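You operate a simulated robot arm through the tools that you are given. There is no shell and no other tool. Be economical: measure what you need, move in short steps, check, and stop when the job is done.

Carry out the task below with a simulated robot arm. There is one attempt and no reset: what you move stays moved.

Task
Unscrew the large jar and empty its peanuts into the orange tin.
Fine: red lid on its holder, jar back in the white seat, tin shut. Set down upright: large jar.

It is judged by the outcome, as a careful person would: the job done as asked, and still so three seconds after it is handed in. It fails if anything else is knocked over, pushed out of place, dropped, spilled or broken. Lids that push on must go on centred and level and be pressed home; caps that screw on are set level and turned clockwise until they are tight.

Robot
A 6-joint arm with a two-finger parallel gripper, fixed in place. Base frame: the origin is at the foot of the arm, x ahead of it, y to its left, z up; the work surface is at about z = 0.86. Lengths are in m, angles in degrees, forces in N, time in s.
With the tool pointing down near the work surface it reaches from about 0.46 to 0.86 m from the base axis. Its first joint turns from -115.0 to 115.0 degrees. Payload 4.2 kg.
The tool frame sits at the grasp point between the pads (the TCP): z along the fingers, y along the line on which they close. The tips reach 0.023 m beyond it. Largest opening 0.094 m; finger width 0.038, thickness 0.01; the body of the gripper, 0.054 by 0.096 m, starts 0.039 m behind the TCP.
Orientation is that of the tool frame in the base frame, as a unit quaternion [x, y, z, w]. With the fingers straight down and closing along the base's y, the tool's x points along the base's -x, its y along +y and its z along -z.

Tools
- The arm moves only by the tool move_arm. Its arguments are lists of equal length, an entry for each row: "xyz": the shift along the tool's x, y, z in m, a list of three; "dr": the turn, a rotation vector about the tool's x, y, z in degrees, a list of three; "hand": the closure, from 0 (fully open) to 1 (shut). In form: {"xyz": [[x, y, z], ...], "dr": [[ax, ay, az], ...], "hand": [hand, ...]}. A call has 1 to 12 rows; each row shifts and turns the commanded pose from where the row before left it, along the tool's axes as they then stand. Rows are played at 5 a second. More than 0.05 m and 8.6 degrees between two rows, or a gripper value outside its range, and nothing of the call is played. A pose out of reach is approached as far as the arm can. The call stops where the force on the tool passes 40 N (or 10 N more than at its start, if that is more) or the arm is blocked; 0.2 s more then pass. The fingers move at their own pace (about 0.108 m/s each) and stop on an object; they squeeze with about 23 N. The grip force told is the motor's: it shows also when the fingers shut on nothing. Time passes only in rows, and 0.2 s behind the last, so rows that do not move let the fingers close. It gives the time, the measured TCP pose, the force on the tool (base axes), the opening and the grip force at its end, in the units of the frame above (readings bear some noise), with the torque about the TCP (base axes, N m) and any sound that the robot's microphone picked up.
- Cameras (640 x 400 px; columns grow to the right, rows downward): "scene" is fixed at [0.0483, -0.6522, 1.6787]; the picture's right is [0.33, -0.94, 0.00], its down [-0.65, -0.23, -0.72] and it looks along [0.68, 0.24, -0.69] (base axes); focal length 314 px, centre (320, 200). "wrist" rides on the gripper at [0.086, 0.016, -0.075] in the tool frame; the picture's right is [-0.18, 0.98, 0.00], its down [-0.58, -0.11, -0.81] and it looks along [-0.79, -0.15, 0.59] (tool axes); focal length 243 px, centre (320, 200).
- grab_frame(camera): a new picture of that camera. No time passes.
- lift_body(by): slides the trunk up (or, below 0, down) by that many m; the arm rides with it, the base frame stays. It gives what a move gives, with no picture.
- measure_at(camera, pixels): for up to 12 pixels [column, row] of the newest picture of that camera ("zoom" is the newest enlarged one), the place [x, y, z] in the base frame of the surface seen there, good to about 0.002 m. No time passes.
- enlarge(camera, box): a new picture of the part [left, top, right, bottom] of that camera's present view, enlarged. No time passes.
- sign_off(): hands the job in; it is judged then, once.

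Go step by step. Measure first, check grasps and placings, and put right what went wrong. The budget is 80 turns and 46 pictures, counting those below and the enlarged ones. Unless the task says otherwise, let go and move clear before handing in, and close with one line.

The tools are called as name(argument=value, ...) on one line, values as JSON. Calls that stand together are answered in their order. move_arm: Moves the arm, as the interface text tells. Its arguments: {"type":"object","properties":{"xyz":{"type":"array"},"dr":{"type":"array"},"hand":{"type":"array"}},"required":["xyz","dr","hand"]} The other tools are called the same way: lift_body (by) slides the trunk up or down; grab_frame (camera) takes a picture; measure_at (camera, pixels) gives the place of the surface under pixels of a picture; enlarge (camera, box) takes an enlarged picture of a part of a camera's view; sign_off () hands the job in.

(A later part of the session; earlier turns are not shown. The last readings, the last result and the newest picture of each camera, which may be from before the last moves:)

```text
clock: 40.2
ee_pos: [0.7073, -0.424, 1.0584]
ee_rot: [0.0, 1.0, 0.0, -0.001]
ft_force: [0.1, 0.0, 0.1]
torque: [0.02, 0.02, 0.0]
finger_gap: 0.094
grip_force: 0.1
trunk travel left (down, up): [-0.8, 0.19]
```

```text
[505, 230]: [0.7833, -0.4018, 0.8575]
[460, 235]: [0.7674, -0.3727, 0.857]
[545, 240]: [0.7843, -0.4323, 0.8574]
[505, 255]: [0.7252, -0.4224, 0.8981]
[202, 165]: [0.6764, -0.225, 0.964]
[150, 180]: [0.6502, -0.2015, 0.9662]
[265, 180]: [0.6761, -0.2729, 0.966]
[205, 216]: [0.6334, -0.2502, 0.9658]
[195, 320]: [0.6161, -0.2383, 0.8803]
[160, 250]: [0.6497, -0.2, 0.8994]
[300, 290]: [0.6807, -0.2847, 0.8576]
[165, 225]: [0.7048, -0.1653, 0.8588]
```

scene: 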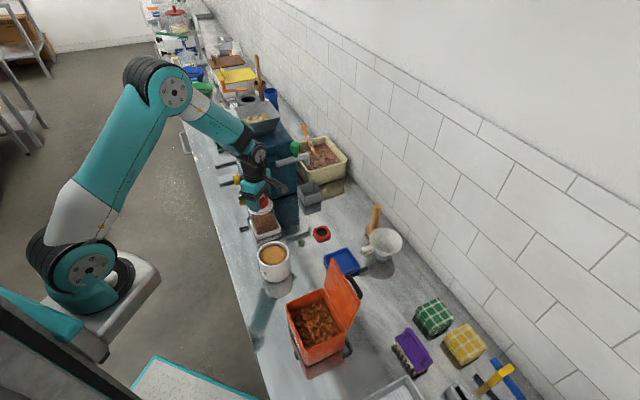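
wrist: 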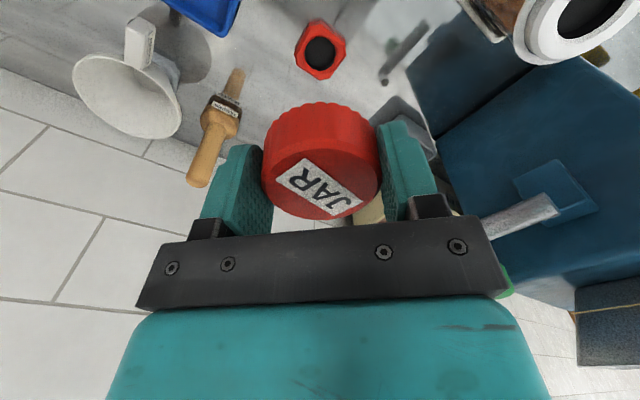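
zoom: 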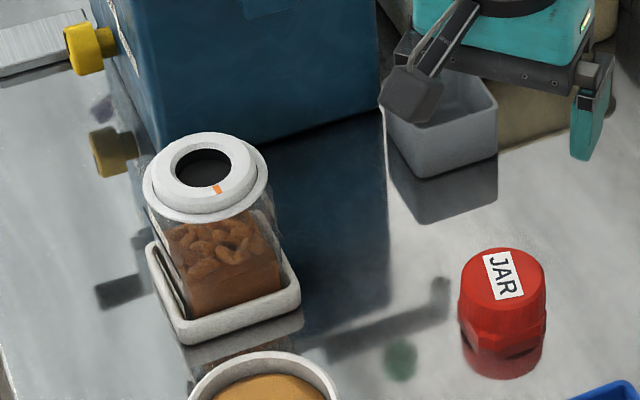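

The red lid sits level on its holder. Next I'll grip the jar's square body (faces at 45°) from the side with a horizontal tool, coming from the free (-x,+y) side, so first I move to a staging point and yaw.

move_arm(xyz=[[0, 0, -0.04], [0.022, 0.041, -0.008], [0.022, 0.041, -0.008], [0.022, 0.041, -0.008], [0.022, 0.041, -0.008], [0.022, 0.041, -0.008], [0.022, 0.041, -0.008], [0.022, 0.041, -0.008], [0.022, 0.041, -0.008], [0, 0, 0]], dr=[[0, 0, 0], [0, 0, 0], [0, 0, 0], [0, 0, 0], [0, 0, 0], [0, 0, 0], [0, 0, 0], [0, 0, 0], [0, 0, 0], [0, 0, 0]], hand=[0, 0, 0, 0, 0, 0, 0, 0, 0, 0])

move_arm(xyz=[[0, 0, 0], [0, 0, 0], [0, 0, 0], [0, 0, 0], [0, 0, 0], [0, 0, 0], [0, 0, 0], [0, 0, 0]], dr=[[0, 0, -8.5], [0, 0, -8.5], [0, 0, -8.5], [0, 0, -8.5], [0, 0, -8.5], [0, 0, -8.5], [0, 0, -8.5], [0, 0, -8.5]], hand=[0, 0, 0, 0, 0, 0, 0, 0])

move_arm(xyz=[[0, 0, 0], [0, 0, 0], [0, 0, 0], [0, 0, 0], [0, 0, 0], [0, 0, 0], [0, 0, 0], [0, 0, 0], [0, 0, 0]], dr=[[0, 0, -8.5], [0, 0, -8.5], [0, 0, -8.5], [0, 0, -8.5], [0, 0, -8.5], [0, 0, -8.5], [0, 0, -8.5], [0, 0, -7.5], [0, 0, 0]], hand=[0, 0, 0, 0, 0, 0, 0, 0, 0])

move_arm(xyz=[[0, 0, 0], [0, 0, 0], [0, 0, 0], [0, 0, 0], [0, 0, 0], [0, 0, 0], [0, 0, 0], [0, 0, 0], [0, 0, 0], [0, 0, 0], [0, 0, 0], [0, 0, 0]], dr=[[0, 8, 0], [0, 8, 0], [0, 8, 0], [0, 8, 0], [0, 8, 0], [0, 8, 0], [0, 8, 0], [0, 8, 0], [0, 8, 0], [0, 8, 0], [0, 5, 0], [0, 5, 0]], hand=[0, 0, 0, 0, 0, 0, 0, 0, 0, 0, 0, 0])

grab_frame(camera="scene")

grab_frame(camera="wrist")

```text
clock: 42.4
ee_pos: [0.5321, -0.0966, 1.1613]
ee_rot: [0.0, 1.0, 0.001, 0.0]
ft_force: [0.3, -0.2, -0.1]
torque: [-0.01, -0.03, -0.01]
finger_gap: 0.0942
grip_force: 0.2
trunk travel left (down, up): [-0.8, 0.19]
```

```text
clock: 44.2
ee_pos: [0.5317, -0.0968, 1.1597]
ee_rot: [-0.56, 0.828, 0.001, 0.0]
ft_force: [0.0, 1.2, 0.1]
torque: [0.01, -0.03, -0.02]
finger_gap: 0.094
grip_force: 0.0
trunk travel left (down, up): [-0.8, 0.19]
```

```text
clock: 46.2
ee_pos: [0.5308, -0.0971, 1.16]
ee_rot: [0.924, -0.382, 0.0, 0.0]
ft_force: [-0.1, 0.4, 0.4]
torque: [-0.02, 0.02, 0.03]
finger_gap: 0.0942
grip_force: 0.1
trunk travel left (down, up): [-0.8, 0.19]
```

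```text
clock: 48.8
ee_pos: [0.5767, -0.0706, 1.1734]
ee_rot: [0.682, -0.283, 0.622, 0.258]
ft_force: [-0.3, -1.0, 0.0]
torque: [0.0, 0.0, 0.01]
finger_gap: 0.0942
grip_force: 0.0
out of reach, approached as far as the arm can: row 5, 6, 7, 8, 9, 10, 12
trunk travel left (down, up): [-0.8, 0.19]
```

```text
19 pictures are left
```

scene: 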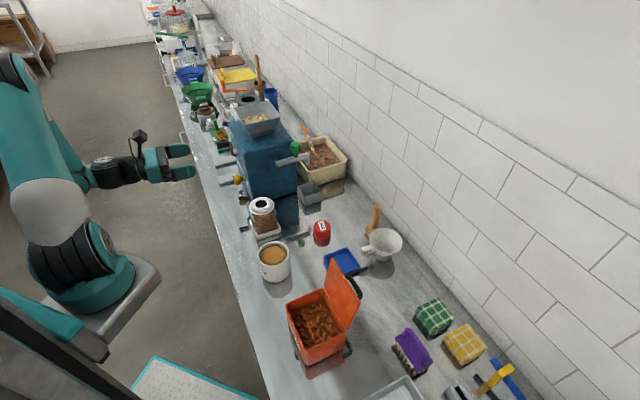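

```text
18 pictures are left
```

wrist: 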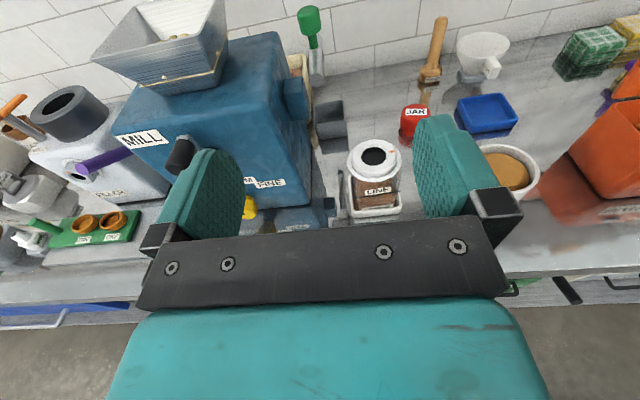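

The near-horizontal orientation works, with the camera on top. I'll measure the jar's faces and the mill parts beside it at wrist (300,215) and (343,185).

enlarge(camera="wrist", box=[270, 125, 430, 225])

measure_at(camera="wrist", pixels=[[300, 212], [322, 205], [335, 205], [343, 185], [290, 195], [358, 197], [398, 195], [356, 208], [402, 207], [360, 182], [397, 182], [378, 190]])

```text
4.00 times, centred on (350, 175) of wrist
```

zoom: 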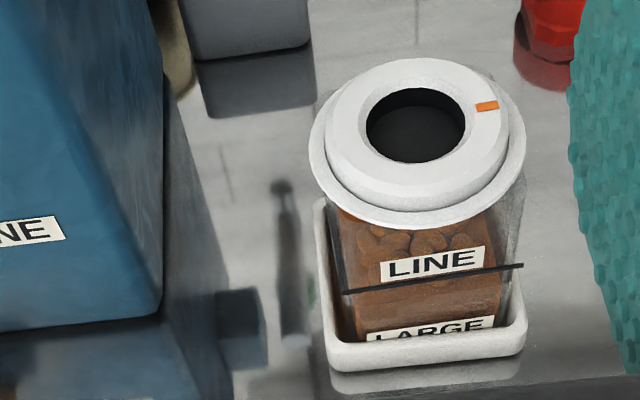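

```text
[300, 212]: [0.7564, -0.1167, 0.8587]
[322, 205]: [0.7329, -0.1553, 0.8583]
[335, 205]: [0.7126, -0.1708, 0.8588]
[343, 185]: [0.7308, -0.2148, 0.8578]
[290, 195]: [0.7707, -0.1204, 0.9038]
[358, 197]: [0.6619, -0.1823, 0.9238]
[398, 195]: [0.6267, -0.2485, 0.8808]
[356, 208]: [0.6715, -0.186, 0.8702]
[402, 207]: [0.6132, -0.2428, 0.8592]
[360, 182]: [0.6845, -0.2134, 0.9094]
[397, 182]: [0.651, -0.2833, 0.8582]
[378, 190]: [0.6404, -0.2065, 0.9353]
```

The rod-like marks are only reflections; the jar is labelled LARGE, its body is about 0.07 wide, and its near face is 0.035 from the axis. I'll shift in line with the jar at height and read the pose.

move_arm(xyz=[[0, 0, 0.02], [0, 0.025, 0.01], [0, 0, 0]], dr=[[0, -4, 0], [0, 0, 0], [0, 0, 0]], hand=[0, 0, 0])

```text
clock: 49.6
ee_pos: [0.5959, -0.1041, 1.17]
ee_rot: [0.704, -0.293, 0.597, 0.248]
ft_force: [-0.2, 0.7, 0.2]
torque: [-0.01, 0.02, 0.04]
finger_gap: 0.0939
grip_force: 0.1
out of reach, approached as far as the arm can: row 2
trunk travel left (down, up): [-0.8, 0.19]
```

The arm is near an inner limit here. I'll descend in steps and see whether the reach improves.

move_arm(xyz=[[-0.04, 0, 0], [-0.04, 0, 0], [-0.04, 0, 0], [0, 0, 0]], dr=[[0, 0, 0], [0, 0, 0], [0, 0, 0], [0, 0, 0]], hand=[0, 0, 0, 0])

```text
clock: 50.6
ee_pos: [0.5798, -0.0894, 1.0503]
ee_rot: [0.704, -0.293, 0.597, 0.248]
ft_force: [-0.9, -0.9, -0.2]
torque: [0.01, 0.0, -0.01]
finger_gap: 0.094
grip_force: 0.0
trunk travel left (down, up): [-0.8, 0.19]
```

Reachable now. I'll align laterally (+0.038 along tool y), go down toward z≈0.95, and then check the alignment.

move_arm(xyz=[[0, 0.038, 0], [-0.04, 0, 0], [-0.04, 0, 0.01], [-0.014, 0, 0.02], [0, 0, 0]], dr=[[0, 0, 0], [0, 0, 0], [0, 0, 0], [0, 0, 0], [0, 0, 0]], hand=[0, 0, 0, 0, 0])

grab_frame(camera="wrist")

measure_at(camera="wrist", pixels=[[320, 180], [300, 180], [340, 180], [320, 160], [320, 150], [280, 170], [360, 170], [270, 190], [370, 190]])

```text
clock: 51.8
ee_pos: [0.5729, -0.1209, 0.9491]
ee_rot: [0.704, -0.292, 0.598, 0.248]
ft_force: [0.1, 0.0, -0.7]
torque: [0.03, 0.03, 0.03]
finger_gap: 0.0938
grip_force: 0.0
out of reach, approached as far as the arm can: row 1
trunk travel left (down, up): [-0.8, 0.19]
```

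```text
16 pictures are left
```

wrist: 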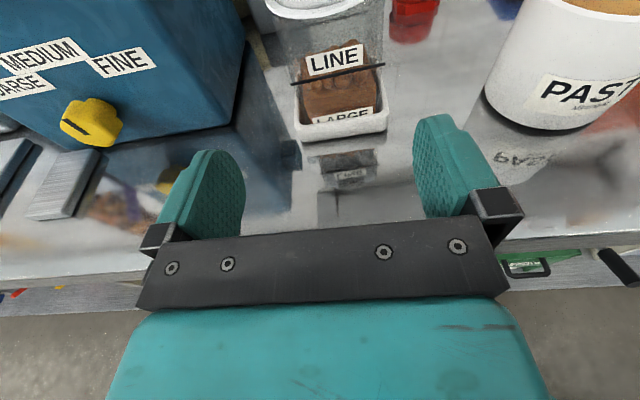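

```text
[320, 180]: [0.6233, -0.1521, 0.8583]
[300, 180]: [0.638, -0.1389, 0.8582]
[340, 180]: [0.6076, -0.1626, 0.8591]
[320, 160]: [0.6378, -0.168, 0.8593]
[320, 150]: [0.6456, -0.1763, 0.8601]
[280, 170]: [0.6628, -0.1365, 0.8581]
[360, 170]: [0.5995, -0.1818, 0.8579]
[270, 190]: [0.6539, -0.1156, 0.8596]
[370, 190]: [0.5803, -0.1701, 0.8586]
```

Still 11 mm lateral error to correct. I'll check that the jar's face is square to the tool, using points on its label and the seat's front edge.

measure_at(camera="wrist", pixels=[[312, 66], [358, 57], [308, 72], [362, 63], [302, 136], [384, 128], [305, 128], [382, 120], [310, 95], [370, 90], [375, 68], [340, 2]])

```text
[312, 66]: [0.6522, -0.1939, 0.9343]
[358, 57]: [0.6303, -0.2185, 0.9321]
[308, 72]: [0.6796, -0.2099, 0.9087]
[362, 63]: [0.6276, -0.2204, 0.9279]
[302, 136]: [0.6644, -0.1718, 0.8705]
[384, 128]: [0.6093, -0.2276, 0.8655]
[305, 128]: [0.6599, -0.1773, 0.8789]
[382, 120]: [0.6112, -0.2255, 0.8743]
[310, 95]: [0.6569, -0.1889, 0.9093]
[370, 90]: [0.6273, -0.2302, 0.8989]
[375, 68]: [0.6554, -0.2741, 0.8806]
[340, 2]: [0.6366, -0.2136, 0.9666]
```

Face and seat run at 45° as expected. I'll correct 11 mm sideways and advance to straddle the jar at z≈0.927.

move_arm(xyz=[[0, 0.0055, 0], [0, 0.0055, 0], [0, 0, 0.03], [0, 0, 0.03], [0, 0, 0.03], [0, 0, 0]], dr=[[0, 0, 0], [0, 0, 0], [0, 0, 0], [0, 0, 0], [0, 0, 0], [0, 0, 0]], hand=[0, 0, 0, 0, 0, 0])

```text
clock: 53.2
ee_pos: [0.5728, -0.1245, 0.9439]
ee_rot: [0.705, -0.294, 0.595, 0.249]
ft_force: [-0.3, -0.4, 0.5]
torque: [-0.03, 0.03, 0.0]
finger_gap: 0.094
grip_force: 0.1
out of reach, approached as far as the arm can: row 3, 4, 5
trunk travel left (down, up): [-0.8, 0.19]
```

The arm can't advance along this line; something is near a limit. I'll measure where the shoulder is to decide whether moving the trunk helps.

grab_frame(camera="scene")

measure_at(camera="scene", pixels=[[140, 285], [88, 268], [60, 225], [30, 130], [15, 80], [80, 160], [110, 170], [150, 165], [125, 275], [95, 325]])

```text
15 pictures are left
```

scene: 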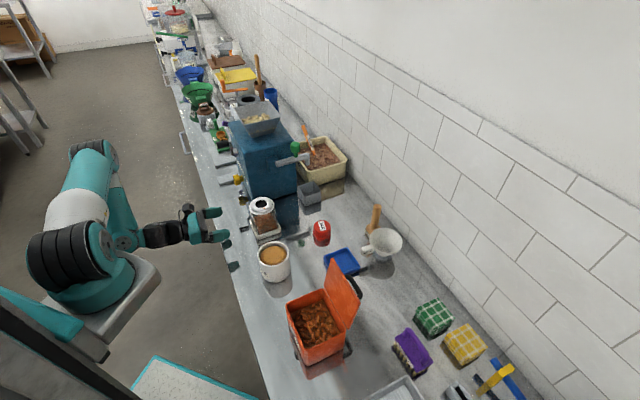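

```text
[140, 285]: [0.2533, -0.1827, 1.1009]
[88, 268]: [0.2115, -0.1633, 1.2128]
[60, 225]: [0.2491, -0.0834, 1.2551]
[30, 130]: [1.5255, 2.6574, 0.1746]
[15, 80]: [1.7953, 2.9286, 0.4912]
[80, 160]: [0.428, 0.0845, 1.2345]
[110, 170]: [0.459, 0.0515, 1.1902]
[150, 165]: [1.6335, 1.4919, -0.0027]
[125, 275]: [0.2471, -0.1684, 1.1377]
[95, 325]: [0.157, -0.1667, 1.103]
```

The shoulder is at z≈1.2, well above the table, and the arm looks tightly folded. I'll raise the trunk by 0.19 so the arm can unfold downward, then retry.

lift_body(by=0.19)

move_arm(xyz=[[0, 0, 0], [-0.04, 0, 0], [-0.04, 0, 0], [-0.04, 0, 0], [-0.03, 0, 0], [0, 0, 0]], dr=[[0, 0, 0], [0, 0, 0], [0, 0, 0], [0, 0, 0], [0, 0, 0], [0, 0, 0]], hand=[0, 0, 0, 0, 0, 0])

```text
clock: 55.3
ee_pos: [0.5738, -0.124, 1.134]
ee_rot: [0.705, -0.294, 0.596, 0.249]
ft_force: [-0.3, 0.2, -0.2]
torque: [-0.01, -0.03, 0.01]
finger_gap: 0.094
grip_force: 0.1
trunk travel left (down, up): [-0.99, 0.0]
```

```text
clock: 56.7
ee_pos: [0.554, -0.1059, 0.9838]
ee_rot: [0.705, -0.293, 0.596, 0.249]
ft_force: [0.4, -0.2, -0.4]
torque: [-0.01, 0.03, -0.05]
finger_gap: 0.0941
grip_force: 0.0
trunk travel left (down, up): [-0.99, 0.0]
```

The descent worked with the trunk up. I'll align and advance the first part.

move_arm(xyz=[[-0.015, 0.004, 0.01], [-0.015, 0.004, 0.02], [0, 0, 0.03], [0, 0, 0.02], [0, 0, 0]], dr=[[0, 0, 0], [0, 0, 0], [0, 0, 0], [0, 0, 0], [0, 0, 0]], hand=[0, 0, 0, 0, 0])

```text
clock: 57.9
ee_pos: [0.6031, -0.1485, 0.9364]
ee_rot: [0.707, -0.297, 0.591, 0.25]
ft_force: [-0.3, 0.3, 0.2]
torque: [-0.01, -0.02, 0.0]
finger_gap: 0.094
grip_force: 0.1
out of reach, approached as far as the arm can: row 3, 4
trunk travel left (down, up): [-0.99, 0.0]
```

It's limited again 10 cm short. I'll test whether a steeper tilt (tool pointing more downward) frees the arm.

move_arm(xyz=[[0, 0, 0], [0, 0, 0], [0, 0, 0]], dr=[[0, -8, 0], [0, -6, 0], [0, 0, 0]], hand=[0, 0, 0])

```text
clock: 58.7
ee_pos: [0.6027, -0.1466, 0.937]
ee_rot: [0.772, -0.323, 0.505, 0.212]
ft_force: [-0.1, 0.4, -0.3]
torque: [0.0, -0.01, 0.02]
finger_gap: 0.0939
grip_force: 0.1
trunk travel left (down, up): [-0.99, 0.0]
```

No limit at 66° pitch. I'll now try advancing 6 cm horizontally at this tilt.

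move_arm(xyz=[[0.008, 0.002, 0.0183], [0.008, 0, 0.0183], [0.008, 0, 0.0183], [0, 0, 0]], dr=[[0, 0, 0], [0, 0, 0], [0, 0, 0], [0, 0, 0]], hand=[0, 0, 0, 0])

```text
clock: 59.7
ee_pos: [0.6442, -0.1886, 0.9373]
ee_rot: [0.772, -0.322, 0.505, 0.211]
ft_force: [-0.3, 2.0, 0.4]
torque: [-0.1, 0.03, -0.06]
finger_gap: 0.0939
grip_force: 0.2
trunk travel left (down, up): [-0.99, 0.0]
```

It's reachable at 66° pitch. The TCP is 13 mm off sideways (one pad is close to the jar), so I shift that way first and look before advancing.

move_arm(xyz=[[0, 0.006, 0], [0, 0.0075, 0], [0, 0, 0]], dr=[[0, 0, 0], [0, 0, 0], [0, 0, 0]], hand=[0, 0, 0])

grab_frame(camera="wrist")

```text
clock: 60.5
ee_pos: [0.6339, -0.1993, 0.9379]
ee_rot: [0.772, -0.322, 0.505, 0.211]
ft_force: [0.2, 0.4, -0.7]
torque: [0.03, -0.02, 0.02]
finger_gap: 0.094
grip_force: 0.0
trunk travel left (down, up): [-0.99, 0.0]
```

```text
14 pictures are left
```

wrist: 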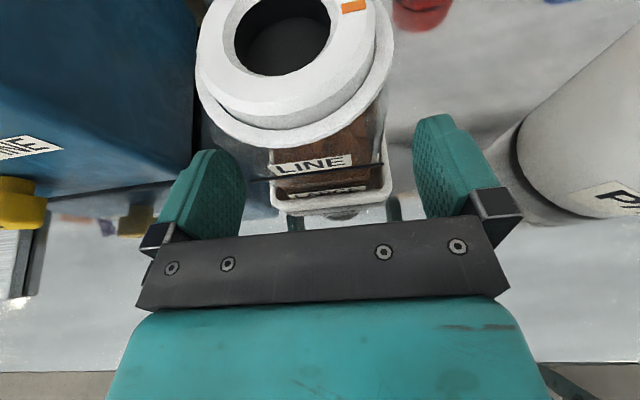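

The jar is between the pads. I'll verify its axis and face from this view.

measure_at(camera="wrist", pixels=[[285, 165], [345, 158], [200, 90], [392, 50], [290, 150], [240, 125], [350, 130], [285, 205], [370, 195], [255, 180], [380, 165], [285, 175]])

```text
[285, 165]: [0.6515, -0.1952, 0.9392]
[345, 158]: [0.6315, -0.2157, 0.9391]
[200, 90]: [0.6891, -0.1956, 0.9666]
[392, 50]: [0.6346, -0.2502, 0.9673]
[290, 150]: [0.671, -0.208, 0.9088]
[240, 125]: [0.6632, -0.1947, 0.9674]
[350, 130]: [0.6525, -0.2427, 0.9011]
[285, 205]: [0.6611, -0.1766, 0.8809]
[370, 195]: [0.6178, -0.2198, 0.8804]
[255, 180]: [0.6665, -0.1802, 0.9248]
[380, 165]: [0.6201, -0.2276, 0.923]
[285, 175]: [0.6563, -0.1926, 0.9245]
```

The jar is unmoved and the axis lateral position agrees within 3 mm. I'll advance 31 mm and lower 22 mm in small steps, then close.

move_arm(xyz=[[-0.0085, -0.0025, 0.005], [-0.0053, 0, 0.01], [0.003, 0, 0.011], [0.003, 0, 0.0112], [0, 0, 0]], dr=[[0, 0, 0], [0, 0, 0], [0, 0, 0], [0, 0, 0], [0, 0, 0]], hand=[0, 0, 0, 0, 0])

enlarge(camera="scene", box=[190, 170, 318, 250])

```text
clock: 61.7
ee_pos: [0.6573, -0.2186, 0.9156]
ee_rot: [0.772, -0.322, 0.506, 0.211]
ft_force: [0.8, 0.7, -0.6]
torque: [-0.01, -0.03, 0.0]
finger_gap: 0.0937
grip_force: 0.0
trunk travel left (down, up): [-0.99, 0.0]
```

```text
5.00 times, centred on (254, 210) of scene
```

zoom: 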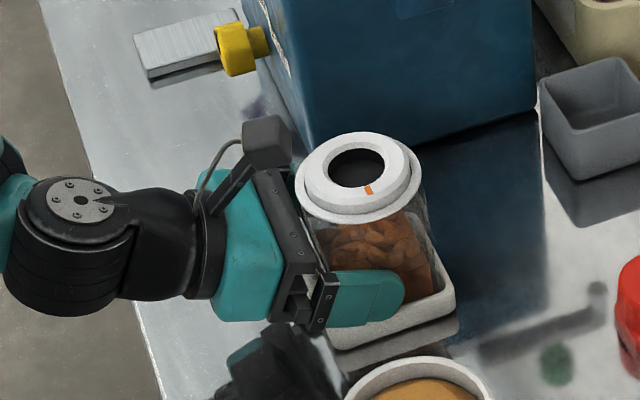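

No contact, and the fingers straddle the body below the collar. I'll close the gripper, then lift 2 cm.

move_arm(xyz=[[0, 0, 0], [0, 0, 0], [0, 0, 0], [0, 0, 0]], dr=[[0, 0, 0], [0, 0, 0], [0, 0, 0], [0, 0, 0]], hand=[1, 1, 1, 1])

move_arm(xyz=[[0.0046, 0, -0.002], [0.0092, 0, -0.004], [0.0092, 0, -0.004], [0, 0, 0]], dr=[[0, 0, 0], [0, 0, 0], [0, 0, 0], [0, 0, 0]], hand=[1, 1, 1, 1])

enlarge(camera="scene", box=[190, 170, 318, 250])

```text
clock: 62.7
ee_pos: [0.6578, -0.2171, 0.9153]
ee_rot: [0.772, -0.322, 0.505, 0.211]
ft_force: [0.5, -0.2, 1.1]
torque: [-0.1, -0.02, 0.03]
finger_gap: 0.0719
grip_force: 22.9
trunk travel left (down, up): [-0.99, 0.0]
```

```text
clock: 63.7
ee_pos: [0.6577, -0.2186, 0.9403]
ee_rot: [0.772, -0.323, 0.505, 0.212]
ft_force: [-0.1, 0.2, -1.8]
torque: [0.01, 0.02, -0.02]
finger_gap: 0.0718
grip_force: 23.2
trunk travel left (down, up): [-0.99, 0.0]
```

```text
5.00 times, centred on (254, 210) of scene
```

zoom: 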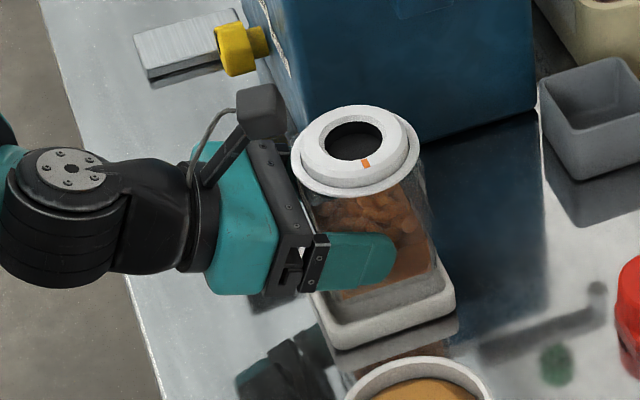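

The jar is held firmly (gap 0.072, 23 N) and out of the seat. I'll raise it and re-measure the tin's rim from the scene picture.

measure_at(camera="scene", pixels=[[287.5, 303.5], [288.5, 304.5], [306, 363], [306, 362], [343.5, 331], [322, 291], [297, 333], [326, 347], [305, 297], [312, 325], [331, 262], [361, 300]])

move_arm(xyz=[[0.0275, 0, -0.012], [0.0366, 0, -0.016], [0.0366, 0, -0.016], [0.0366, 0, -0.016], [0.0366, 0, -0.016], [0, 0, 0]], dr=[[0, 0, 0], [0, 0, 0], [0, 0, 0], [0, 0, 0], [0, 0, 0], [0, 0, 0]], hand=[1, 1, 1, 1, 1, 1])

```text
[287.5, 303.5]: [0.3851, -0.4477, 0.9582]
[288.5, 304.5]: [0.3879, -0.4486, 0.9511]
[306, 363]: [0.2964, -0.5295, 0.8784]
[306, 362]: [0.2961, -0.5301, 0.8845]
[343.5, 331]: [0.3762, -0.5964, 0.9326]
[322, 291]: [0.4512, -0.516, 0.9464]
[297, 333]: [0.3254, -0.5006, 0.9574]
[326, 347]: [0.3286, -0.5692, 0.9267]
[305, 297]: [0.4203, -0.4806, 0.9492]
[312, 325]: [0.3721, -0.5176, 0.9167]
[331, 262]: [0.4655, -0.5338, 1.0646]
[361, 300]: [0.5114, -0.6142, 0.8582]
```

```text
clock: 65.1
ee_pos: [0.6577, -0.2169, 1.1296]
ee_rot: [0.773, -0.322, 0.505, 0.212]
ft_force: [-0.5, 0.5, -1.9]
torque: [0.05, 0.01, -0.02]
finger_gap: 0.0718
grip_force: 23.0
trunk travel left (down, up): [-0.99, 0.0]
```

The tin is about 0.118 × 0.097 with centre (0.376,-0.525), rim 0.957 and lid top edge 1.07. I'll carry the jar upright over to it along the tool's y at z≈1.16.

move_arm(xyz=[[0.0275, 0, -0.012], [0.001, 0.0463, 0.0024], [0.001, 0.0463, 0.0024], [0.001, 0.0463, 0.0024], [0.001, 0.0463, 0.0024], [0.001, 0.0463, 0.0024], [0.001, 0.0463, 0.0024], [0.001, 0.0463, 0.0024], [0.001, 0.0463, 0.0024], [0.001, 0.0463, 0.0024], [0, 0, 0]], dr=[[0, 0, 0], [0, 0, 0], [0, 0, 0], [0, 0, 0], [0, 0, 0], [0, 0, 0], [0, 0, 0], [0, 0, 0], [0, 0, 0], [0, 0, 0], [0, 0, 0]], hand=[1, 1, 1, 1, 1, 1, 1, 1, 1, 1, 1])

```text
clock: 67.5
ee_pos: [0.4196, -0.4895, 1.1614]
ee_rot: [0.771, -0.322, 0.507, 0.212]
ft_force: [0.1, -0.6, -2.1]
torque: [-0.01, 0.03, 0.02]
finger_gap: 0.0719
grip_force: 22.7
out of reach, approached as far as the arm can: row 3, 4, 5, 6, 8, 9, 10
trunk travel left (down, up): [-0.99, 0.0]
```

The arm hits its inner limit because the tool points radially outward here. I'll swing the tool's heading clockwise about the vertical, keeping the jar upright, so the wrist sits farther from the base.

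move_arm(xyz=[[0, 0, 0], [0, 0, 0], [0, 0, 0], [0, 0, 0], [0, 0, 0], [0, 0, 0], [0, 0, 0]], dr=[[-7.33, 0, 3.2], [-7.33, 0, 3.2], [-7.33, 0, 3.2], [-7.33, 0, 3.2], [-7.33, 0, 3.2], [-7.33, 0, 3.2], [0, 0, 0]], hand=[1, 1, 1, 1, 1, 1, 1])

```text
clock: 69.1
ee_pos: [0.2802, -0.5416, 1.1781]
ee_rot: [0.622, -0.562, 0.41, 0.36]
ft_force: [0.6, -0.4, -2.0]
torque: [0.04, -0.02, -0.01]
finger_gap: 0.0719
grip_force: 23.0
out of reach, approached as far as the arm can: row 3, 4, 5, 6
trunk travel left (down, up): [-0.99, 0.0]
```

The arm slid to (0.28,-0.54) with the jar still upright. I'll move back +x toward the tin, away from the inner limit, then continue turning the heading.

move_arm(xyz=[[0, -0.035, 0], [0, -0.035, 0], [0, -0.03, 0], [0, 0, 0]], dr=[[0, 0, 0], [0, 0, 0], [0, 0, 0], [0, 0, 0]], hand=[1, 1, 1, 1])

```text
clock: 70.1
ee_pos: [0.2868, -0.5462, 1.181]
ee_rot: [0.625, -0.56, 0.413, 0.355]
ft_force: [1.0, 0.0, -2.4]
torque: [0.06, -0.01, -0.01]
finger_gap: 0.072
grip_force: 22.4
out of reach, approached as far as the arm can: row 1, 2, 3
trunk travel left (down, up): [-0.99, 0.0]
```

It's stuck at some joint limit; I'll look at the arm's configuration.

grab_frame(camera="scene")

```text
11 pictures are left
```

scene: 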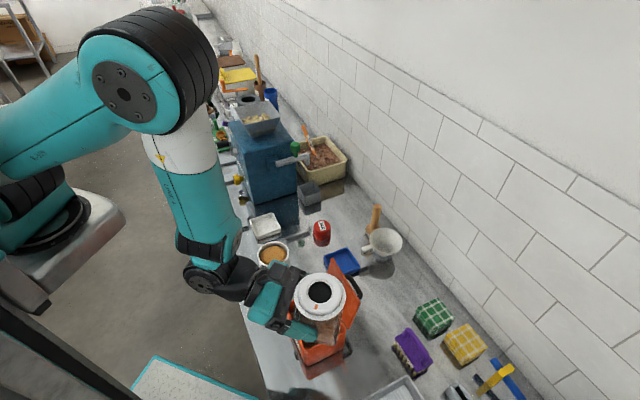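

The forearm hangs vertically with the elbow high. I'll raise the jar with the arm by 10 cm and then lower the trunk by 0.10 to change the arm's posture, watching the rows for reach.

move_arm(xyz=[[0.0366, 0, -0.016], [0.0366, 0, -0.016], [0.0275, 0, -0.012], [0, -0.03, 0], [0, -0.03, 0], [0, 0, 0]], dr=[[0, 0, 0], [0, 0, 0], [0, 0, 0], [0, 0, 0], [0, 0, 0], [0, 0, 0]], hand=[1, 1, 1, 1, 1, 1])

```text
clock: 71.5
ee_pos: [0.3467, -0.5419, 1.2887]
ee_rot: [0.622, -0.561, 0.41, 0.36]
ft_force: [0.7, 0.1, -1.7]
torque: [0.04, 0.0, 0.01]
finger_gap: 0.072
grip_force: 22.8
trunk travel left (down, up): [-0.99, 0.0]
```

Higher relative to the shoulder, it moves freely, so lowering the trunk while keeping the jar's height is the way. I'll raise the arm more and move toward the tin centre before lowering the trunk.

move_arm(xyz=[[0.0366, 0, -0.016], [0.0366, 0, -0.016], [0.0366, 0, -0.016], [0, -0.03, 0], [0, 0, 0]], dr=[[0, 0, 0], [0, 0, 0], [0, 0, 0], [0, 0, 0], [0, 0, 0]], hand=[1, 1, 1, 1, 1])

lift_body(by=-0.2)

```text
clock: 72.7
ee_pos: [0.3765, -0.5381, 1.4134]
ee_rot: [0.622, -0.562, 0.41, 0.36]
ft_force: [0.1, 0.0, -2.0]
torque: [0.05, 0.0, 0.01]
finger_gap: 0.0716
grip_force: 23.1
trunk travel left (down, up): [-0.99, 0.0]
```

```text
clock: 74.8
ee_pos: [0.3756, -0.5379, 1.2127]
ee_rot: [0.622, -0.562, 0.409, 0.36]
ft_force: [-0.8, 0.2, -1.3]
torque: [0.03, 0.01, 0.02]
finger_gap: 0.0716
grip_force: 23.2
trunk travel left (down, up): [-0.79, 0.2]
```

Now the TCP is over the tin at z 1.213. I'll test whether the tool can be pitched up to horizontal here (the jar tips back only 24°, safe for its fill level).

move_arm(xyz=[[0, 0, 0], [0, 0, 0], [0, 0, 0], [0, 0, 0]], dr=[[0, 8, 0], [0, 8, 0], [0, 8, 0], [0, 0, 0]], hand=[1, 1, 1, 1])

```text
clock: 75.8
ee_pos: [0.3792, -0.5429, 1.2185]
ee_rot: [0.525, -0.475, 0.53, 0.466]
ft_force: [0.3, 0.4, -2.0]
torque: [0.04, 0.01, -0.03]
finger_gap: 0.0716
grip_force: 22.8
out of reach, approached as far as the arm can: row 3
trunk travel left (down, up): [-0.79, 0.2]
```

The tool is now horizontal at z 1.218. To make the pour run along the tin's long (hinge) direction, I'll swing the heading back counterclockwise to about -58° and see whether it's reachable.

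move_arm(xyz=[[0, 0, 0], [0, 0, 0], [0, 0, 0], [0, 0, 0], [0, 0, 0]], dr=[[8.3, 0, 0], [8.3, 0, 0], [8.3, 0, 0], [8.3, 0, 0], [0, 0, 0]], hand=[1, 1, 1, 1, 1])

```text
clock: 77.0
ee_pos: [0.3767, -0.5253, 1.2013]
ee_rot: [0.634, -0.303, 0.645, 0.301]
ft_force: [-0.1, 0.7, -1.7]
torque: [0.05, -0.01, -0.01]
finger_gap: 0.0717
grip_force: 22.8
out of reach, approached as far as the arm can: row 2, 3, 4
trunk travel left (down, up): [-0.79, 0.2]
```

Excellent: heading -50°, horizontal, right over the tin. I'll shift so that the tipped mouth will lie over the tin, and lower to z≈1.085.

move_arm(xyz=[[0, -0.04, -0.001], [0, -0.04, -0.001], [-0.039, 0, 0], [-0.039, 0, 0], [-0.036, 0, 0], [0, 0, 0]], dr=[[0, 0, 0], [0, 0, 0], [0, 0, 0], [0, 0, 0], [0, 0, 0], [0, 0, 0]], hand=[1, 1, 1, 1, 1, 1])

```text
clock: 78.5
ee_pos: [0.4453, -0.4876, 1.0835]
ee_rot: [0.635, -0.304, 0.643, 0.301]
ft_force: [-1.6, 1.9, -2.7]
torque: [0.04, 0.05, 0.06]
finger_gap: 0.0717
grip_force: 23.1
out of reach, approached as far as the arm can: row 2
trunk travel left (down, up): [-0.79, 0.2]
```

I'm about 16 mm too far toward the lid, and the small side force hints at touching it. I'll back off along the tool axis by 20 mm and look.

move_arm(xyz=[[0, 0, -0.01], [0, 0, -0.01], [0, 0, 0]], dr=[[0, 0, 0], [0, 0, 0], [0, 0, 0]], hand=[1, 1, 1])

enlarge(camera="scene", box=[220, 220, 444, 360])

```text
clock: 79.2
ee_pos: [0.4325, -0.4704, 1.0867]
ee_rot: [0.635, -0.303, 0.644, 0.3]
ft_force: [-0.1, 0.1, -1.9]
torque: [0.03, -0.01, 0.02]
finger_gap: 0.0719
grip_force: 22.6
trunk travel left (down, up): [-0.79, 0.2]
```

```text
2.86 times, centred on (332, 290) of scene
```

zoom: 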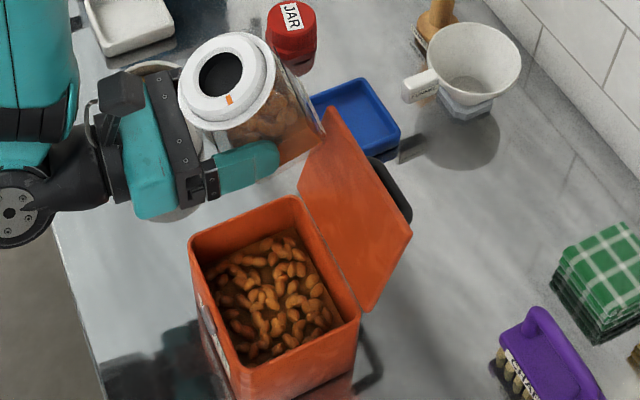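

Force is clean now, the tin is in place, and the mouth will tip along its long side. I'll begin the roll with 51° and confirm the sense.

move_arm(xyz=[[0, 0, 0], [0, 0, 0], [0, 0, 0], [0, 0, 0.002], [0, 0, 0.002], [0, 0, 0.002]], dr=[[0, 0, 8.5], [0, 0, 8.5], [0, 0, 8.5], [0, 0, 8.5], [0, 0, 8.5], [0, 0, 8.5]], hand=[1, 1, 1, 1, 1, 1])

enlarge(camera="scene", box=[220, 220, 444, 360])

```text
clock: 80.7
ee_pos: [0.4362, -0.4757, 1.0882]
ee_rot: [0.442, -0.547, 0.711, -0.009]
ft_force: [-3.4, 1.3, -2.1]
torque: [0.07, 0.12, -0.12]
finger_gap: 0.072
grip_force: 22.7
trunk travel left (down, up): [-0.79, 0.2]
```

```text
2.86 times, centred on (332, 290) of scene
```

zoom: 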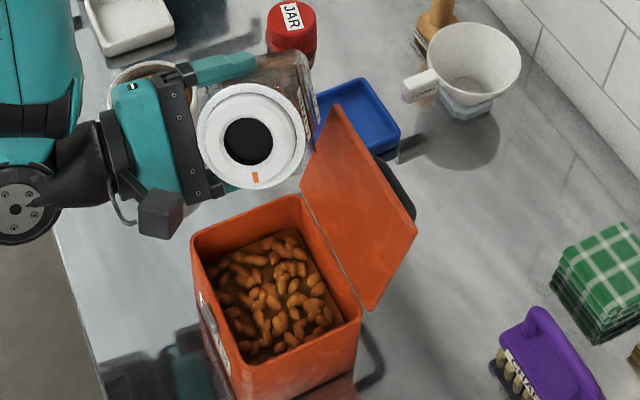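

The jar grazes the lid's corner (-3.4 N). I'll back off 14 mm and rise 25 mm, then roll on to 85°.

move_arm(xyz=[[0, 0, -0.014], [0.0157, -0.0194, 0], [0, 0, 0], [0, 0, 0], [0, 0, 0], [0, 0, 0]], dr=[[0, 0, 0], [0, 0, 0], [0, 0, 8.5], [0, 0, 8.5], [0, 0, 8.5], [0, 0, 0]], hand=[1, 1, 1, 1, 1, 1])

enlarge(camera="scene", box=[220, 220, 444, 360])

measure_at(camera="zoom", pixels=[[193, 238], [299, 198], [330, 108], [415, 238], [265, 290], [245, 145], [268, 175], [235, 110], [300, 140], [215, 170]])

```text
clock: 82.0
ee_pos: [0.43, -0.4707, 1.1097]
ee_rot: [0.31, -0.632, 0.691, -0.164]
ft_force: [0.2, 0.7, -2.4]
torque: [0.0, 0.01, -0.03]
finger_gap: 0.0719
grip_force: 22.9
out of reach, approached as far as the arm can: row 2
trunk travel left (down, up): [-0.79, 0.2]
```

```text
2.86 times, centred on (332, 290) of scene
```

zoom: 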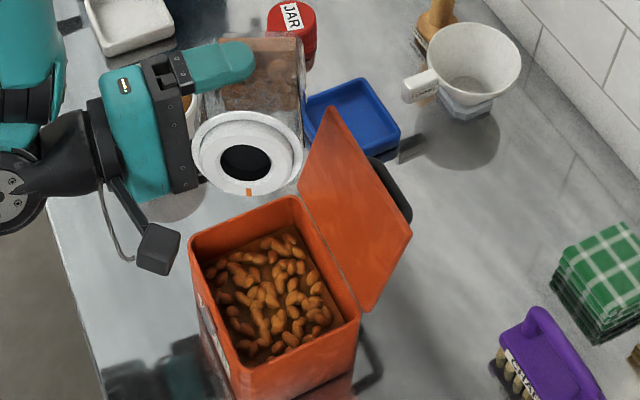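

```text
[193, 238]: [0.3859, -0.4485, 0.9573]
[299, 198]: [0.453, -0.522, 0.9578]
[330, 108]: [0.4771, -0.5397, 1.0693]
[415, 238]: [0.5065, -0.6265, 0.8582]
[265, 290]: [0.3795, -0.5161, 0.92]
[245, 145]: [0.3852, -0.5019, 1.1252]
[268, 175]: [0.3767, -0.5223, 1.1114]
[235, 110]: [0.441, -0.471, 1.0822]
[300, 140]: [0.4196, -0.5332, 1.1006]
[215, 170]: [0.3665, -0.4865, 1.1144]
```

The tin is back where it was and the lid is clear. The mouth hovers over the tin's near half, so I'll run the pour: roll to 153° while lowering, nudging forward and tracking so the mouth stays over the tin.

move_arm(xyz=[[0.0003, 0.0073, 0.004], [0.0034, 0.0073, 0.004], [0.0054, 0.0057, 0.004], [0.0059, -0.0012, 0], [0.0056, -0.0021, 0], [0.0052, -0.0029, 0], [0.0048, -0.0037, 0], [0.0042, -0.0043, 0], [0.0035, -0.0049, 0], [0, 0, 0], [0, 0, 0], [0, 0, 0]], dr=[[0, 0, 8.5], [0, 0, 8.5], [0, 0, 8.5], [0, 0, 8.5], [0, 0, 8.5], [0, 0, 8.5], [0, 0, 8.5], [0, 0, 8.5], [0, 0, 8.5], [0, 0, 0], [0, 0, 0], [0, 0, 0]], hand=[1, 1, 1, 1, 1, 1, 1, 1, 1, 1, 1, 1])

enlarge(camera="scene", box=[220, 220, 444, 360])

```text
clock: 84.7
ee_pos: [0.4016, -0.5123, 1.0889]
ee_rot: [0.147, 0.689, -0.441, 0.556]
ft_force: [0.4, -0.2, -1.0]
torque: [0.02, 0.0, 0.0]
finger_gap: 0.0721
grip_force: 23.2
trunk travel left (down, up): [-0.79, 0.2]
```

```text
2.86 times, centred on (332, 290) of scene
```

zoom: 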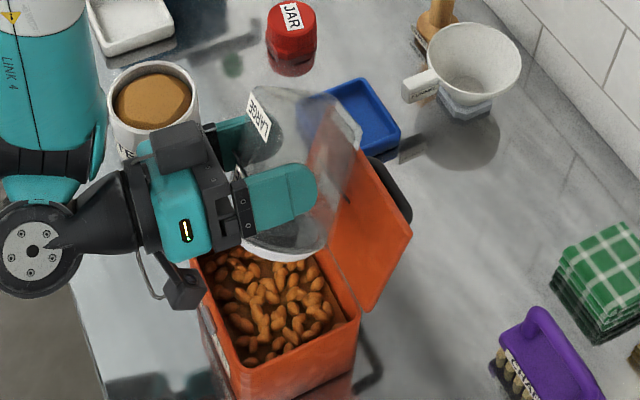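

The glass looks empty and the load dropped about 1 N. I'll roll a little more and jiggle to free any stragglers, then look closely.

move_arm(xyz=[[0, 0, 0], [0, 0, 0], [0, 0, 0], [0, 0, 0], [0, 0, 0], [0, 0, 0], [0, 0, 0], [0, 0, 0]], dr=[[0, 0, 8.5], [0, 0, 8.5], [0, 0, -7], [0, 0, 7], [0, 0, -7], [0, 0, 7], [0, 0, 0], [0, 0, 0]], hand=[1, 1, 1, 1, 1, 1, 1, 1])

move_arm(xyz=[[0, 0, -0.015], [-0.0394, -0.007, 0], [-0.0394, -0.007, 0], [0, 0, 0], [0, 0, 0], [0, 0, 0], [0, 0, 0], [0, 0, 0], [0, 0, 0], [0, 0, 0]], dr=[[0, 0, 0], [0, 0, 0], [0, 0, 0], [0, 0, -8.5], [0, 0, -8.5], [0, 0, -8.5], [0, 0, -8.5], [0, 0, -8.5], [0, 0, -8.5], [0, 0, 0]], hand=[1, 1, 1, 1, 1, 1, 1, 1, 1, 1])

enlarge(camera="scene", box=[200, 200, 456, 360])

```text
clock: 86.5
ee_pos: [0.4014, -0.5092, 1.0891]
ee_rot: [0.246, 0.66, -0.354, 0.616]
ft_force: [0.2, 0.0, -1.3]
torque: [0.0, 0.02, 0.01]
finger_gap: 0.072
grip_force: 23.2
trunk travel left (down, up): [-0.79, 0.2]
```

```text
clock: 88.7
ee_pos: [0.3902, -0.4991, 1.1687]
ee_rot: [-0.062, 0.701, -0.586, 0.402]
ft_force: [0.3, 0.5, -0.8]
torque: [0.01, -0.01, 0.01]
finger_gap: 0.0721
grip_force: 23.2
trunk travel left (down, up): [-0.79, 0.2]
```

```text
2.50 times, centred on (328, 280) of scene
```

zoom: 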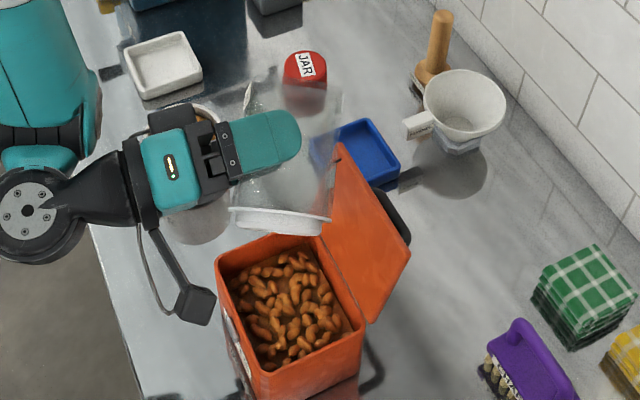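

The jar is empty and nothing spilled on the counter. I'll roll the jar back upright and restore the 66° pitch.

move_arm(xyz=[[0, 0, 0], [0, 0, 0], [0, 0, 0], [0, 0, 0], [0, 0, 0], [0, 0, 0], [0, 0, 0], [0, 0, 0], [0, 0, 0], [0, 0, 0], [0, 0, 0], [0, 0, 0]], dr=[[0, 0, -8.5], [0, 0, -8.5], [0, 0, -8.5], [0, 0, -8.5], [0, 0, -8.5], [0, 0, -8.5], [0, 0, -8.5], [0, 0, -8.5], [0, 0, -8.5], [0, 0, -8.5], [0, 0, -8.5], [0, 0, -8.5]], hand=[1, 1, 1, 1, 1, 1, 1, 1, 1, 1, 1, 1])

move_arm(xyz=[[0, 0, 0], [0, 0, 0], [0, 0, 0], [0, 0, 0], [0, 0, 0], [0, 0, 0]], dr=[[0, 0, -8.5], [0, 0, -8.5], [0, -8, 0], [0, -8, 0], [0, -7.5, 0], [0, 0, 0]], hand=[1, 1, 1, 1, 1, 1])

lift_body(by=0.2)

```text
clock: 91.2
ee_pos: [0.391, -0.4973, 1.1684]
ee_rot: [0.584, -0.392, 0.681, 0.202]
ft_force: [0.1, -0.4, -1.5]
torque: [0.02, 0.01, 0.0]
finger_gap: 0.0719
grip_force: 22.7
trunk travel left (down, up): [-0.79, 0.2]
```

```text
clock: 92.7
ee_pos: [0.4025, -0.48, 1.0555]
ee_rot: [0.748, -0.356, 0.508, 0.237]
ft_force: [-0.9, 0.5, -1.6]
torque: [0.03, 0.01, 0.01]
finger_gap: 0.0719
grip_force: 22.8
out of reach, approached as far as the arm can: row 3, 4, 5
trunk travel left (down, up): [-0.79, 0.2]
```

```text
clock: 94.8
ee_pos: [0.4028, -0.481, 1.2547]
ee_rot: [0.747, -0.356, 0.508, 0.237]
ft_force: [-0.1, 0.5, -1.6]
torque: [0.05, 0.02, 0.0]
finger_gap: 0.0721
grip_force: 22.8
trunk travel left (down, up): [-0.99, 0.0]
```

The jar is upright again with the trunk raised. I'll move back toward the seat and trim heading and pitch to the pick orientation.

move_arm(xyz=[[0, -0.046, 0], [0, -0.046, 0], [0, -0.046, 0], [0, -0.046, 0], [0, -0.046, 0], [0, -0.046, 0], [0, 0, 0], [0, 0, 0]], dr=[[0, 0, 0], [0, 0, 0], [0, 0, 0], [0, 0, 0], [0, 0, 0], [0, 0, 0], [5.04, -2, -2.2], [0, 0, 0]], hand=[1, 1, 1, 1, 1, 1, 1, 1])

```text
clock: 96.6
ee_pos: [0.5259, -0.4009, 1.2539]
ee_rot: [0.771, -0.325, 0.505, 0.212]
ft_force: [0.3, -0.1, -2.4]
torque: [0.05, 0.01, -0.01]
finger_gap: 0.0719
grip_force: 22.8
out of reach, approached as far as the arm can: row 1, 3, 4, 5, 6, 7
trunk travel left (down, up): [-0.99, 0.0]
```

Orientation matches the pick. I'll finish the lateral transfer to above the seat.

move_arm(xyz=[[-0.003, -0.0445, -0.0066], [-0.003, -0.0445, -0.0066], [-0.003, -0.0445, -0.0066], [-0.003, -0.0445, -0.0066], [-0.0024, -0.0445, -0.0066], [0, 0, 0]], dr=[[0, 0, 0], [0, 0, 0], [0, 0, 0], [0, 0, 0], [0, 0, 0], [0, 0, 0]], hand=[1, 1, 1, 1, 1, 1])

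```text
clock: 98.0
ee_pos: [0.525, -0.3995, 1.2502]
ee_rot: [0.774, -0.328, 0.5, 0.209]
ft_force: [0.4, -0.5, -1.6]
torque: [0.02, 0.01, 0.02]
finger_gap: 0.072
grip_force: 22.9
out of reach, approached as far as the arm can: row 1, 2, 3, 4, 5
trunk travel left (down, up): [-0.99, 0.0]
```

Blocked by the inner limit when backing up. I'll swing outward a little while moving sideways instead.

move_arm(xyz=[[0.012, 0, 0.0275], [0.012, 0, 0.0275], [0, -0.045, 0], [0, -0.045, 0], [0, -0.045, 0], [0, -0.045, 0], [0, 0, 0]], dr=[[0, 0, 0], [0, 0, 0], [0, 0, 0], [0, 0, 0], [0, 0, 0], [0, 0, 0], [0, 0, 0]], hand=[1, 1, 1, 1, 1, 1, 1])

```text
clock: 99.6
ee_pos: [0.6988, -0.3069, 1.2512]
ee_rot: [0.773, -0.323, 0.506, 0.207]
ft_force: [-0.4, 0.6, -0.2]
torque: [0.01, 0.04, -0.02]
finger_gap: 0.0721
grip_force: 22.7
out of reach, approached as far as the arm can: row 1, 2
trunk travel left (down, up): [-0.99, 0.0]
```

Freed. Now sideways 34 mm and back 92 mm to above the seat.

move_arm(xyz=[[0, -0.034, 0], [-0.0123, 0, -0.0281], [-0.0123, 0, -0.0281], [-0.0123, 0, -0.0281], [0, 0, 0]], dr=[[0, 0, 0], [0, 0, 0], [0, 0, 0], [0, 0, 0], [0, 0, 0]], hand=[1, 1, 1, 1, 1])

```text
clock: 100.8
ee_pos: [0.6586, -0.2179, 1.2517]
ee_rot: [0.772, -0.323, 0.506, 0.208]
ft_force: [-0.9, 0.2, -1.4]
torque: [0.0, -0.01, 0.01]
finger_gap: 0.0718
grip_force: 23.6
trunk travel left (down, up): [-0.99, 0.0]
```

Exactly above the pick point. I'll descend vertically to z≈0.96.

move_arm(xyz=[[-0.0366, 0, 0.016], [-0.0366, 0, 0.016], [-0.0366, 0, 0.016], [-0.0366, 0, 0.016], [-0.0366, 0, 0.016], [-0.0366, 0, 0.016], [-0.0366, 0, 0.016], [0, 0, 0], [0, 0, 0]], dr=[[0, 0, 0], [0, 0, 0], [0, 0, 0], [0, 0, 0], [0, 0, 0], [0, 0, 0], [0, 0, 0], [0, 0, 0], [0, 0, 0]], hand=[1, 1, 1, 1, 1, 1, 1, 1, 1])

enlarge(camera="scene", box=[190, 170, 318, 250])

measure_at(camera="zoom", pixels=[[335, 340], [455, 295], [330, 345], [455, 305], [300, 180], [415, 170], [355, 190]])

```text
clock: 102.8
ee_pos: [0.6588, -0.2168, 0.9715]
ee_rot: [0.773, -0.323, 0.506, 0.207]
ft_force: [-0.1, 1.2, -2.0]
torque: [0.01, 0.03, -0.02]
finger_gap: 0.0721
grip_force: 22.7
trunk travel left (down, up): [-0.99, 0.0]
```

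```text
5.00 times, centred on (254, 210) of scene
```

zoom: 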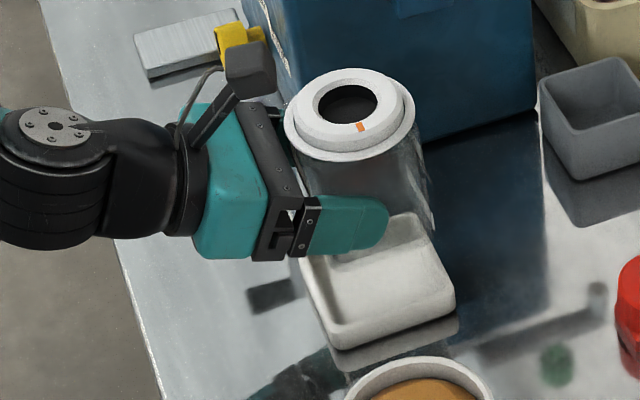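

```text
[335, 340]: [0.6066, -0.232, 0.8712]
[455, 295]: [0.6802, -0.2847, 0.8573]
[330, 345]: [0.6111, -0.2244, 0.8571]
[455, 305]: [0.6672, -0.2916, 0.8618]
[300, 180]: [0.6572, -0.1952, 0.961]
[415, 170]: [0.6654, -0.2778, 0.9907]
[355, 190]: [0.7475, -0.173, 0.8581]
```

The seat is unmoved and free below the jar. I'll trim 1 mm and lower slowly the last 5.5 cm.

move_arm(xyz=[[-0.0183, 0.001, 0.008], [-0.0183, 0, 0.008], [-0.0037, 0, 0.0016], [-0.0027, 0, 0.0012], [-0.0027, 0, 0.0012], [0, 0, 0]], dr=[[0, 0, 0], [0, 0, 0], [0, 0, 0], [0, 0, 0], [0, 0, 0], [0, 0, 0]], hand=[1, 1, 1, 1, 1, 1])

```text
clock: 104.2
ee_pos: [0.6579, -0.2174, 0.9222]
ee_rot: [0.772, -0.323, 0.507, 0.207]
ft_force: [0.4, -0.6, 19.1]
torque: [0.56, -0.52, -0.03]
finger_gap: 0.0719
grip_force: 22.8
trunk travel left (down, up): [-0.99, 0.0]
```

It's touching 7 mm high; the torque places the contact at the seat's (+x,+y) side wall. I'll lift 4 mm, shift 2 mm away from that wall, and retry.

move_arm(xyz=[[0.0046, 0, -0.002], [0, 0.002, 0], [-0.0037, 0, 0.0016], [-0.0018, 0, 0.0008], [-0.0018, 0, 0.0008], [0, 0, 0]], dr=[[0, 0, 0], [0, 0, 0], [0, 0, 0], [0, 0, 0], [0, 0, 0], [0, 0, 0]], hand=[1, 1, 1, 1, 1, 1])

```text
clock: 105.6
ee_pos: [0.6583, -0.2198, 0.9187]
ee_rot: [0.772, -0.324, 0.505, 0.208]
ft_force: [0.1, 0.2, -1.4]
torque: [0.06, 0.0, 0.0]
finger_gap: 0.0721
grip_force: 23.2
trunk travel left (down, up): [-0.99, 0.0]
```

It slipped past the rim (z 0.9187, no load). I'll lower the remaining few millimetres.

move_arm(xyz=[[-0.0014, 0, 0.0006], [-0.0014, 0, 0.0006], [-0.0009, 0, 0.0004], [0, 0, 0]], dr=[[0, 0, 0], [0, 0, 0], [0, 0, 0], [0, 0, 0]], hand=[1, 1, 1, 1])

```text
clock: 106.6
ee_pos: [0.6558, -0.2191, 0.9147]
ee_rot: [0.772, -0.323, 0.506, 0.207]
ft_force: [-0.3, 0.7, -1.2]
torque: [0.06, 0.04, 0.1]
finger_gap: 0.0718
grip_force: 23.0
trunk travel left (down, up): [-0.99, 0.0]
```

No floor contact yet at 0.9147; I'll go another 1–2 mm.

move_arm(xyz=[[-0.0009, 0, 0.0004], [-0.0009, 0, 0.0004], [0, 0, 0]], dr=[[0, 0, 0], [0, 0, 0], [0, 0, 0]], hand=[1, 1, 1])

```text
clock: 107.4
ee_pos: [0.6567, -0.2195, 0.9123]
ee_rot: [0.773, -0.323, 0.505, 0.206]
ft_force: [-3.6, 2.0, -0.5]
torque: [0.07, 0.04, 0.1]
finger_gap: 0.0719
grip_force: 23.1
trunk travel left (down, up): [-0.99, 0.0]
```

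Almost seated. I'll check the collar height (0.967 when seated) and levelness in a zoom before releasing.

enlarge(camera="scene", box=[190, 170, 318, 250])

measure_at(camera="zoom", pixels=[[300, 188], [417, 180], [370, 212], [350, 214], [330, 142], [345, 200], [405, 165], [310, 165]])

```text
5.00 times, centred on (254, 210) of scene
```

zoom: 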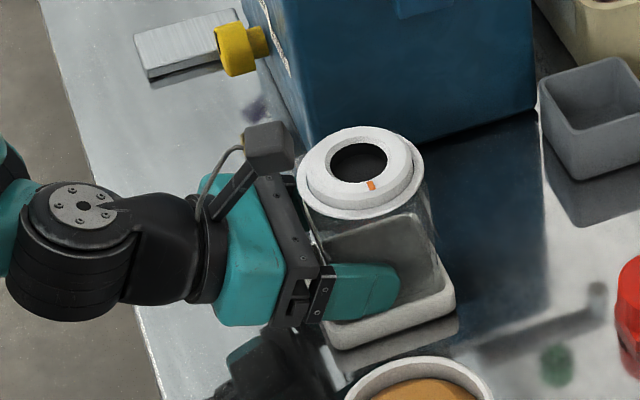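

```text
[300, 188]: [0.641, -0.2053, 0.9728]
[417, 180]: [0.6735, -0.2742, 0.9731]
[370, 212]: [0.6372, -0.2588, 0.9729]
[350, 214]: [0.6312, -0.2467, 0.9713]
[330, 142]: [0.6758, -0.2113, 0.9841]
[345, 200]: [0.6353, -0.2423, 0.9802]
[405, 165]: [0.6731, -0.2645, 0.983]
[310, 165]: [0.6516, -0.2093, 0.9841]
```

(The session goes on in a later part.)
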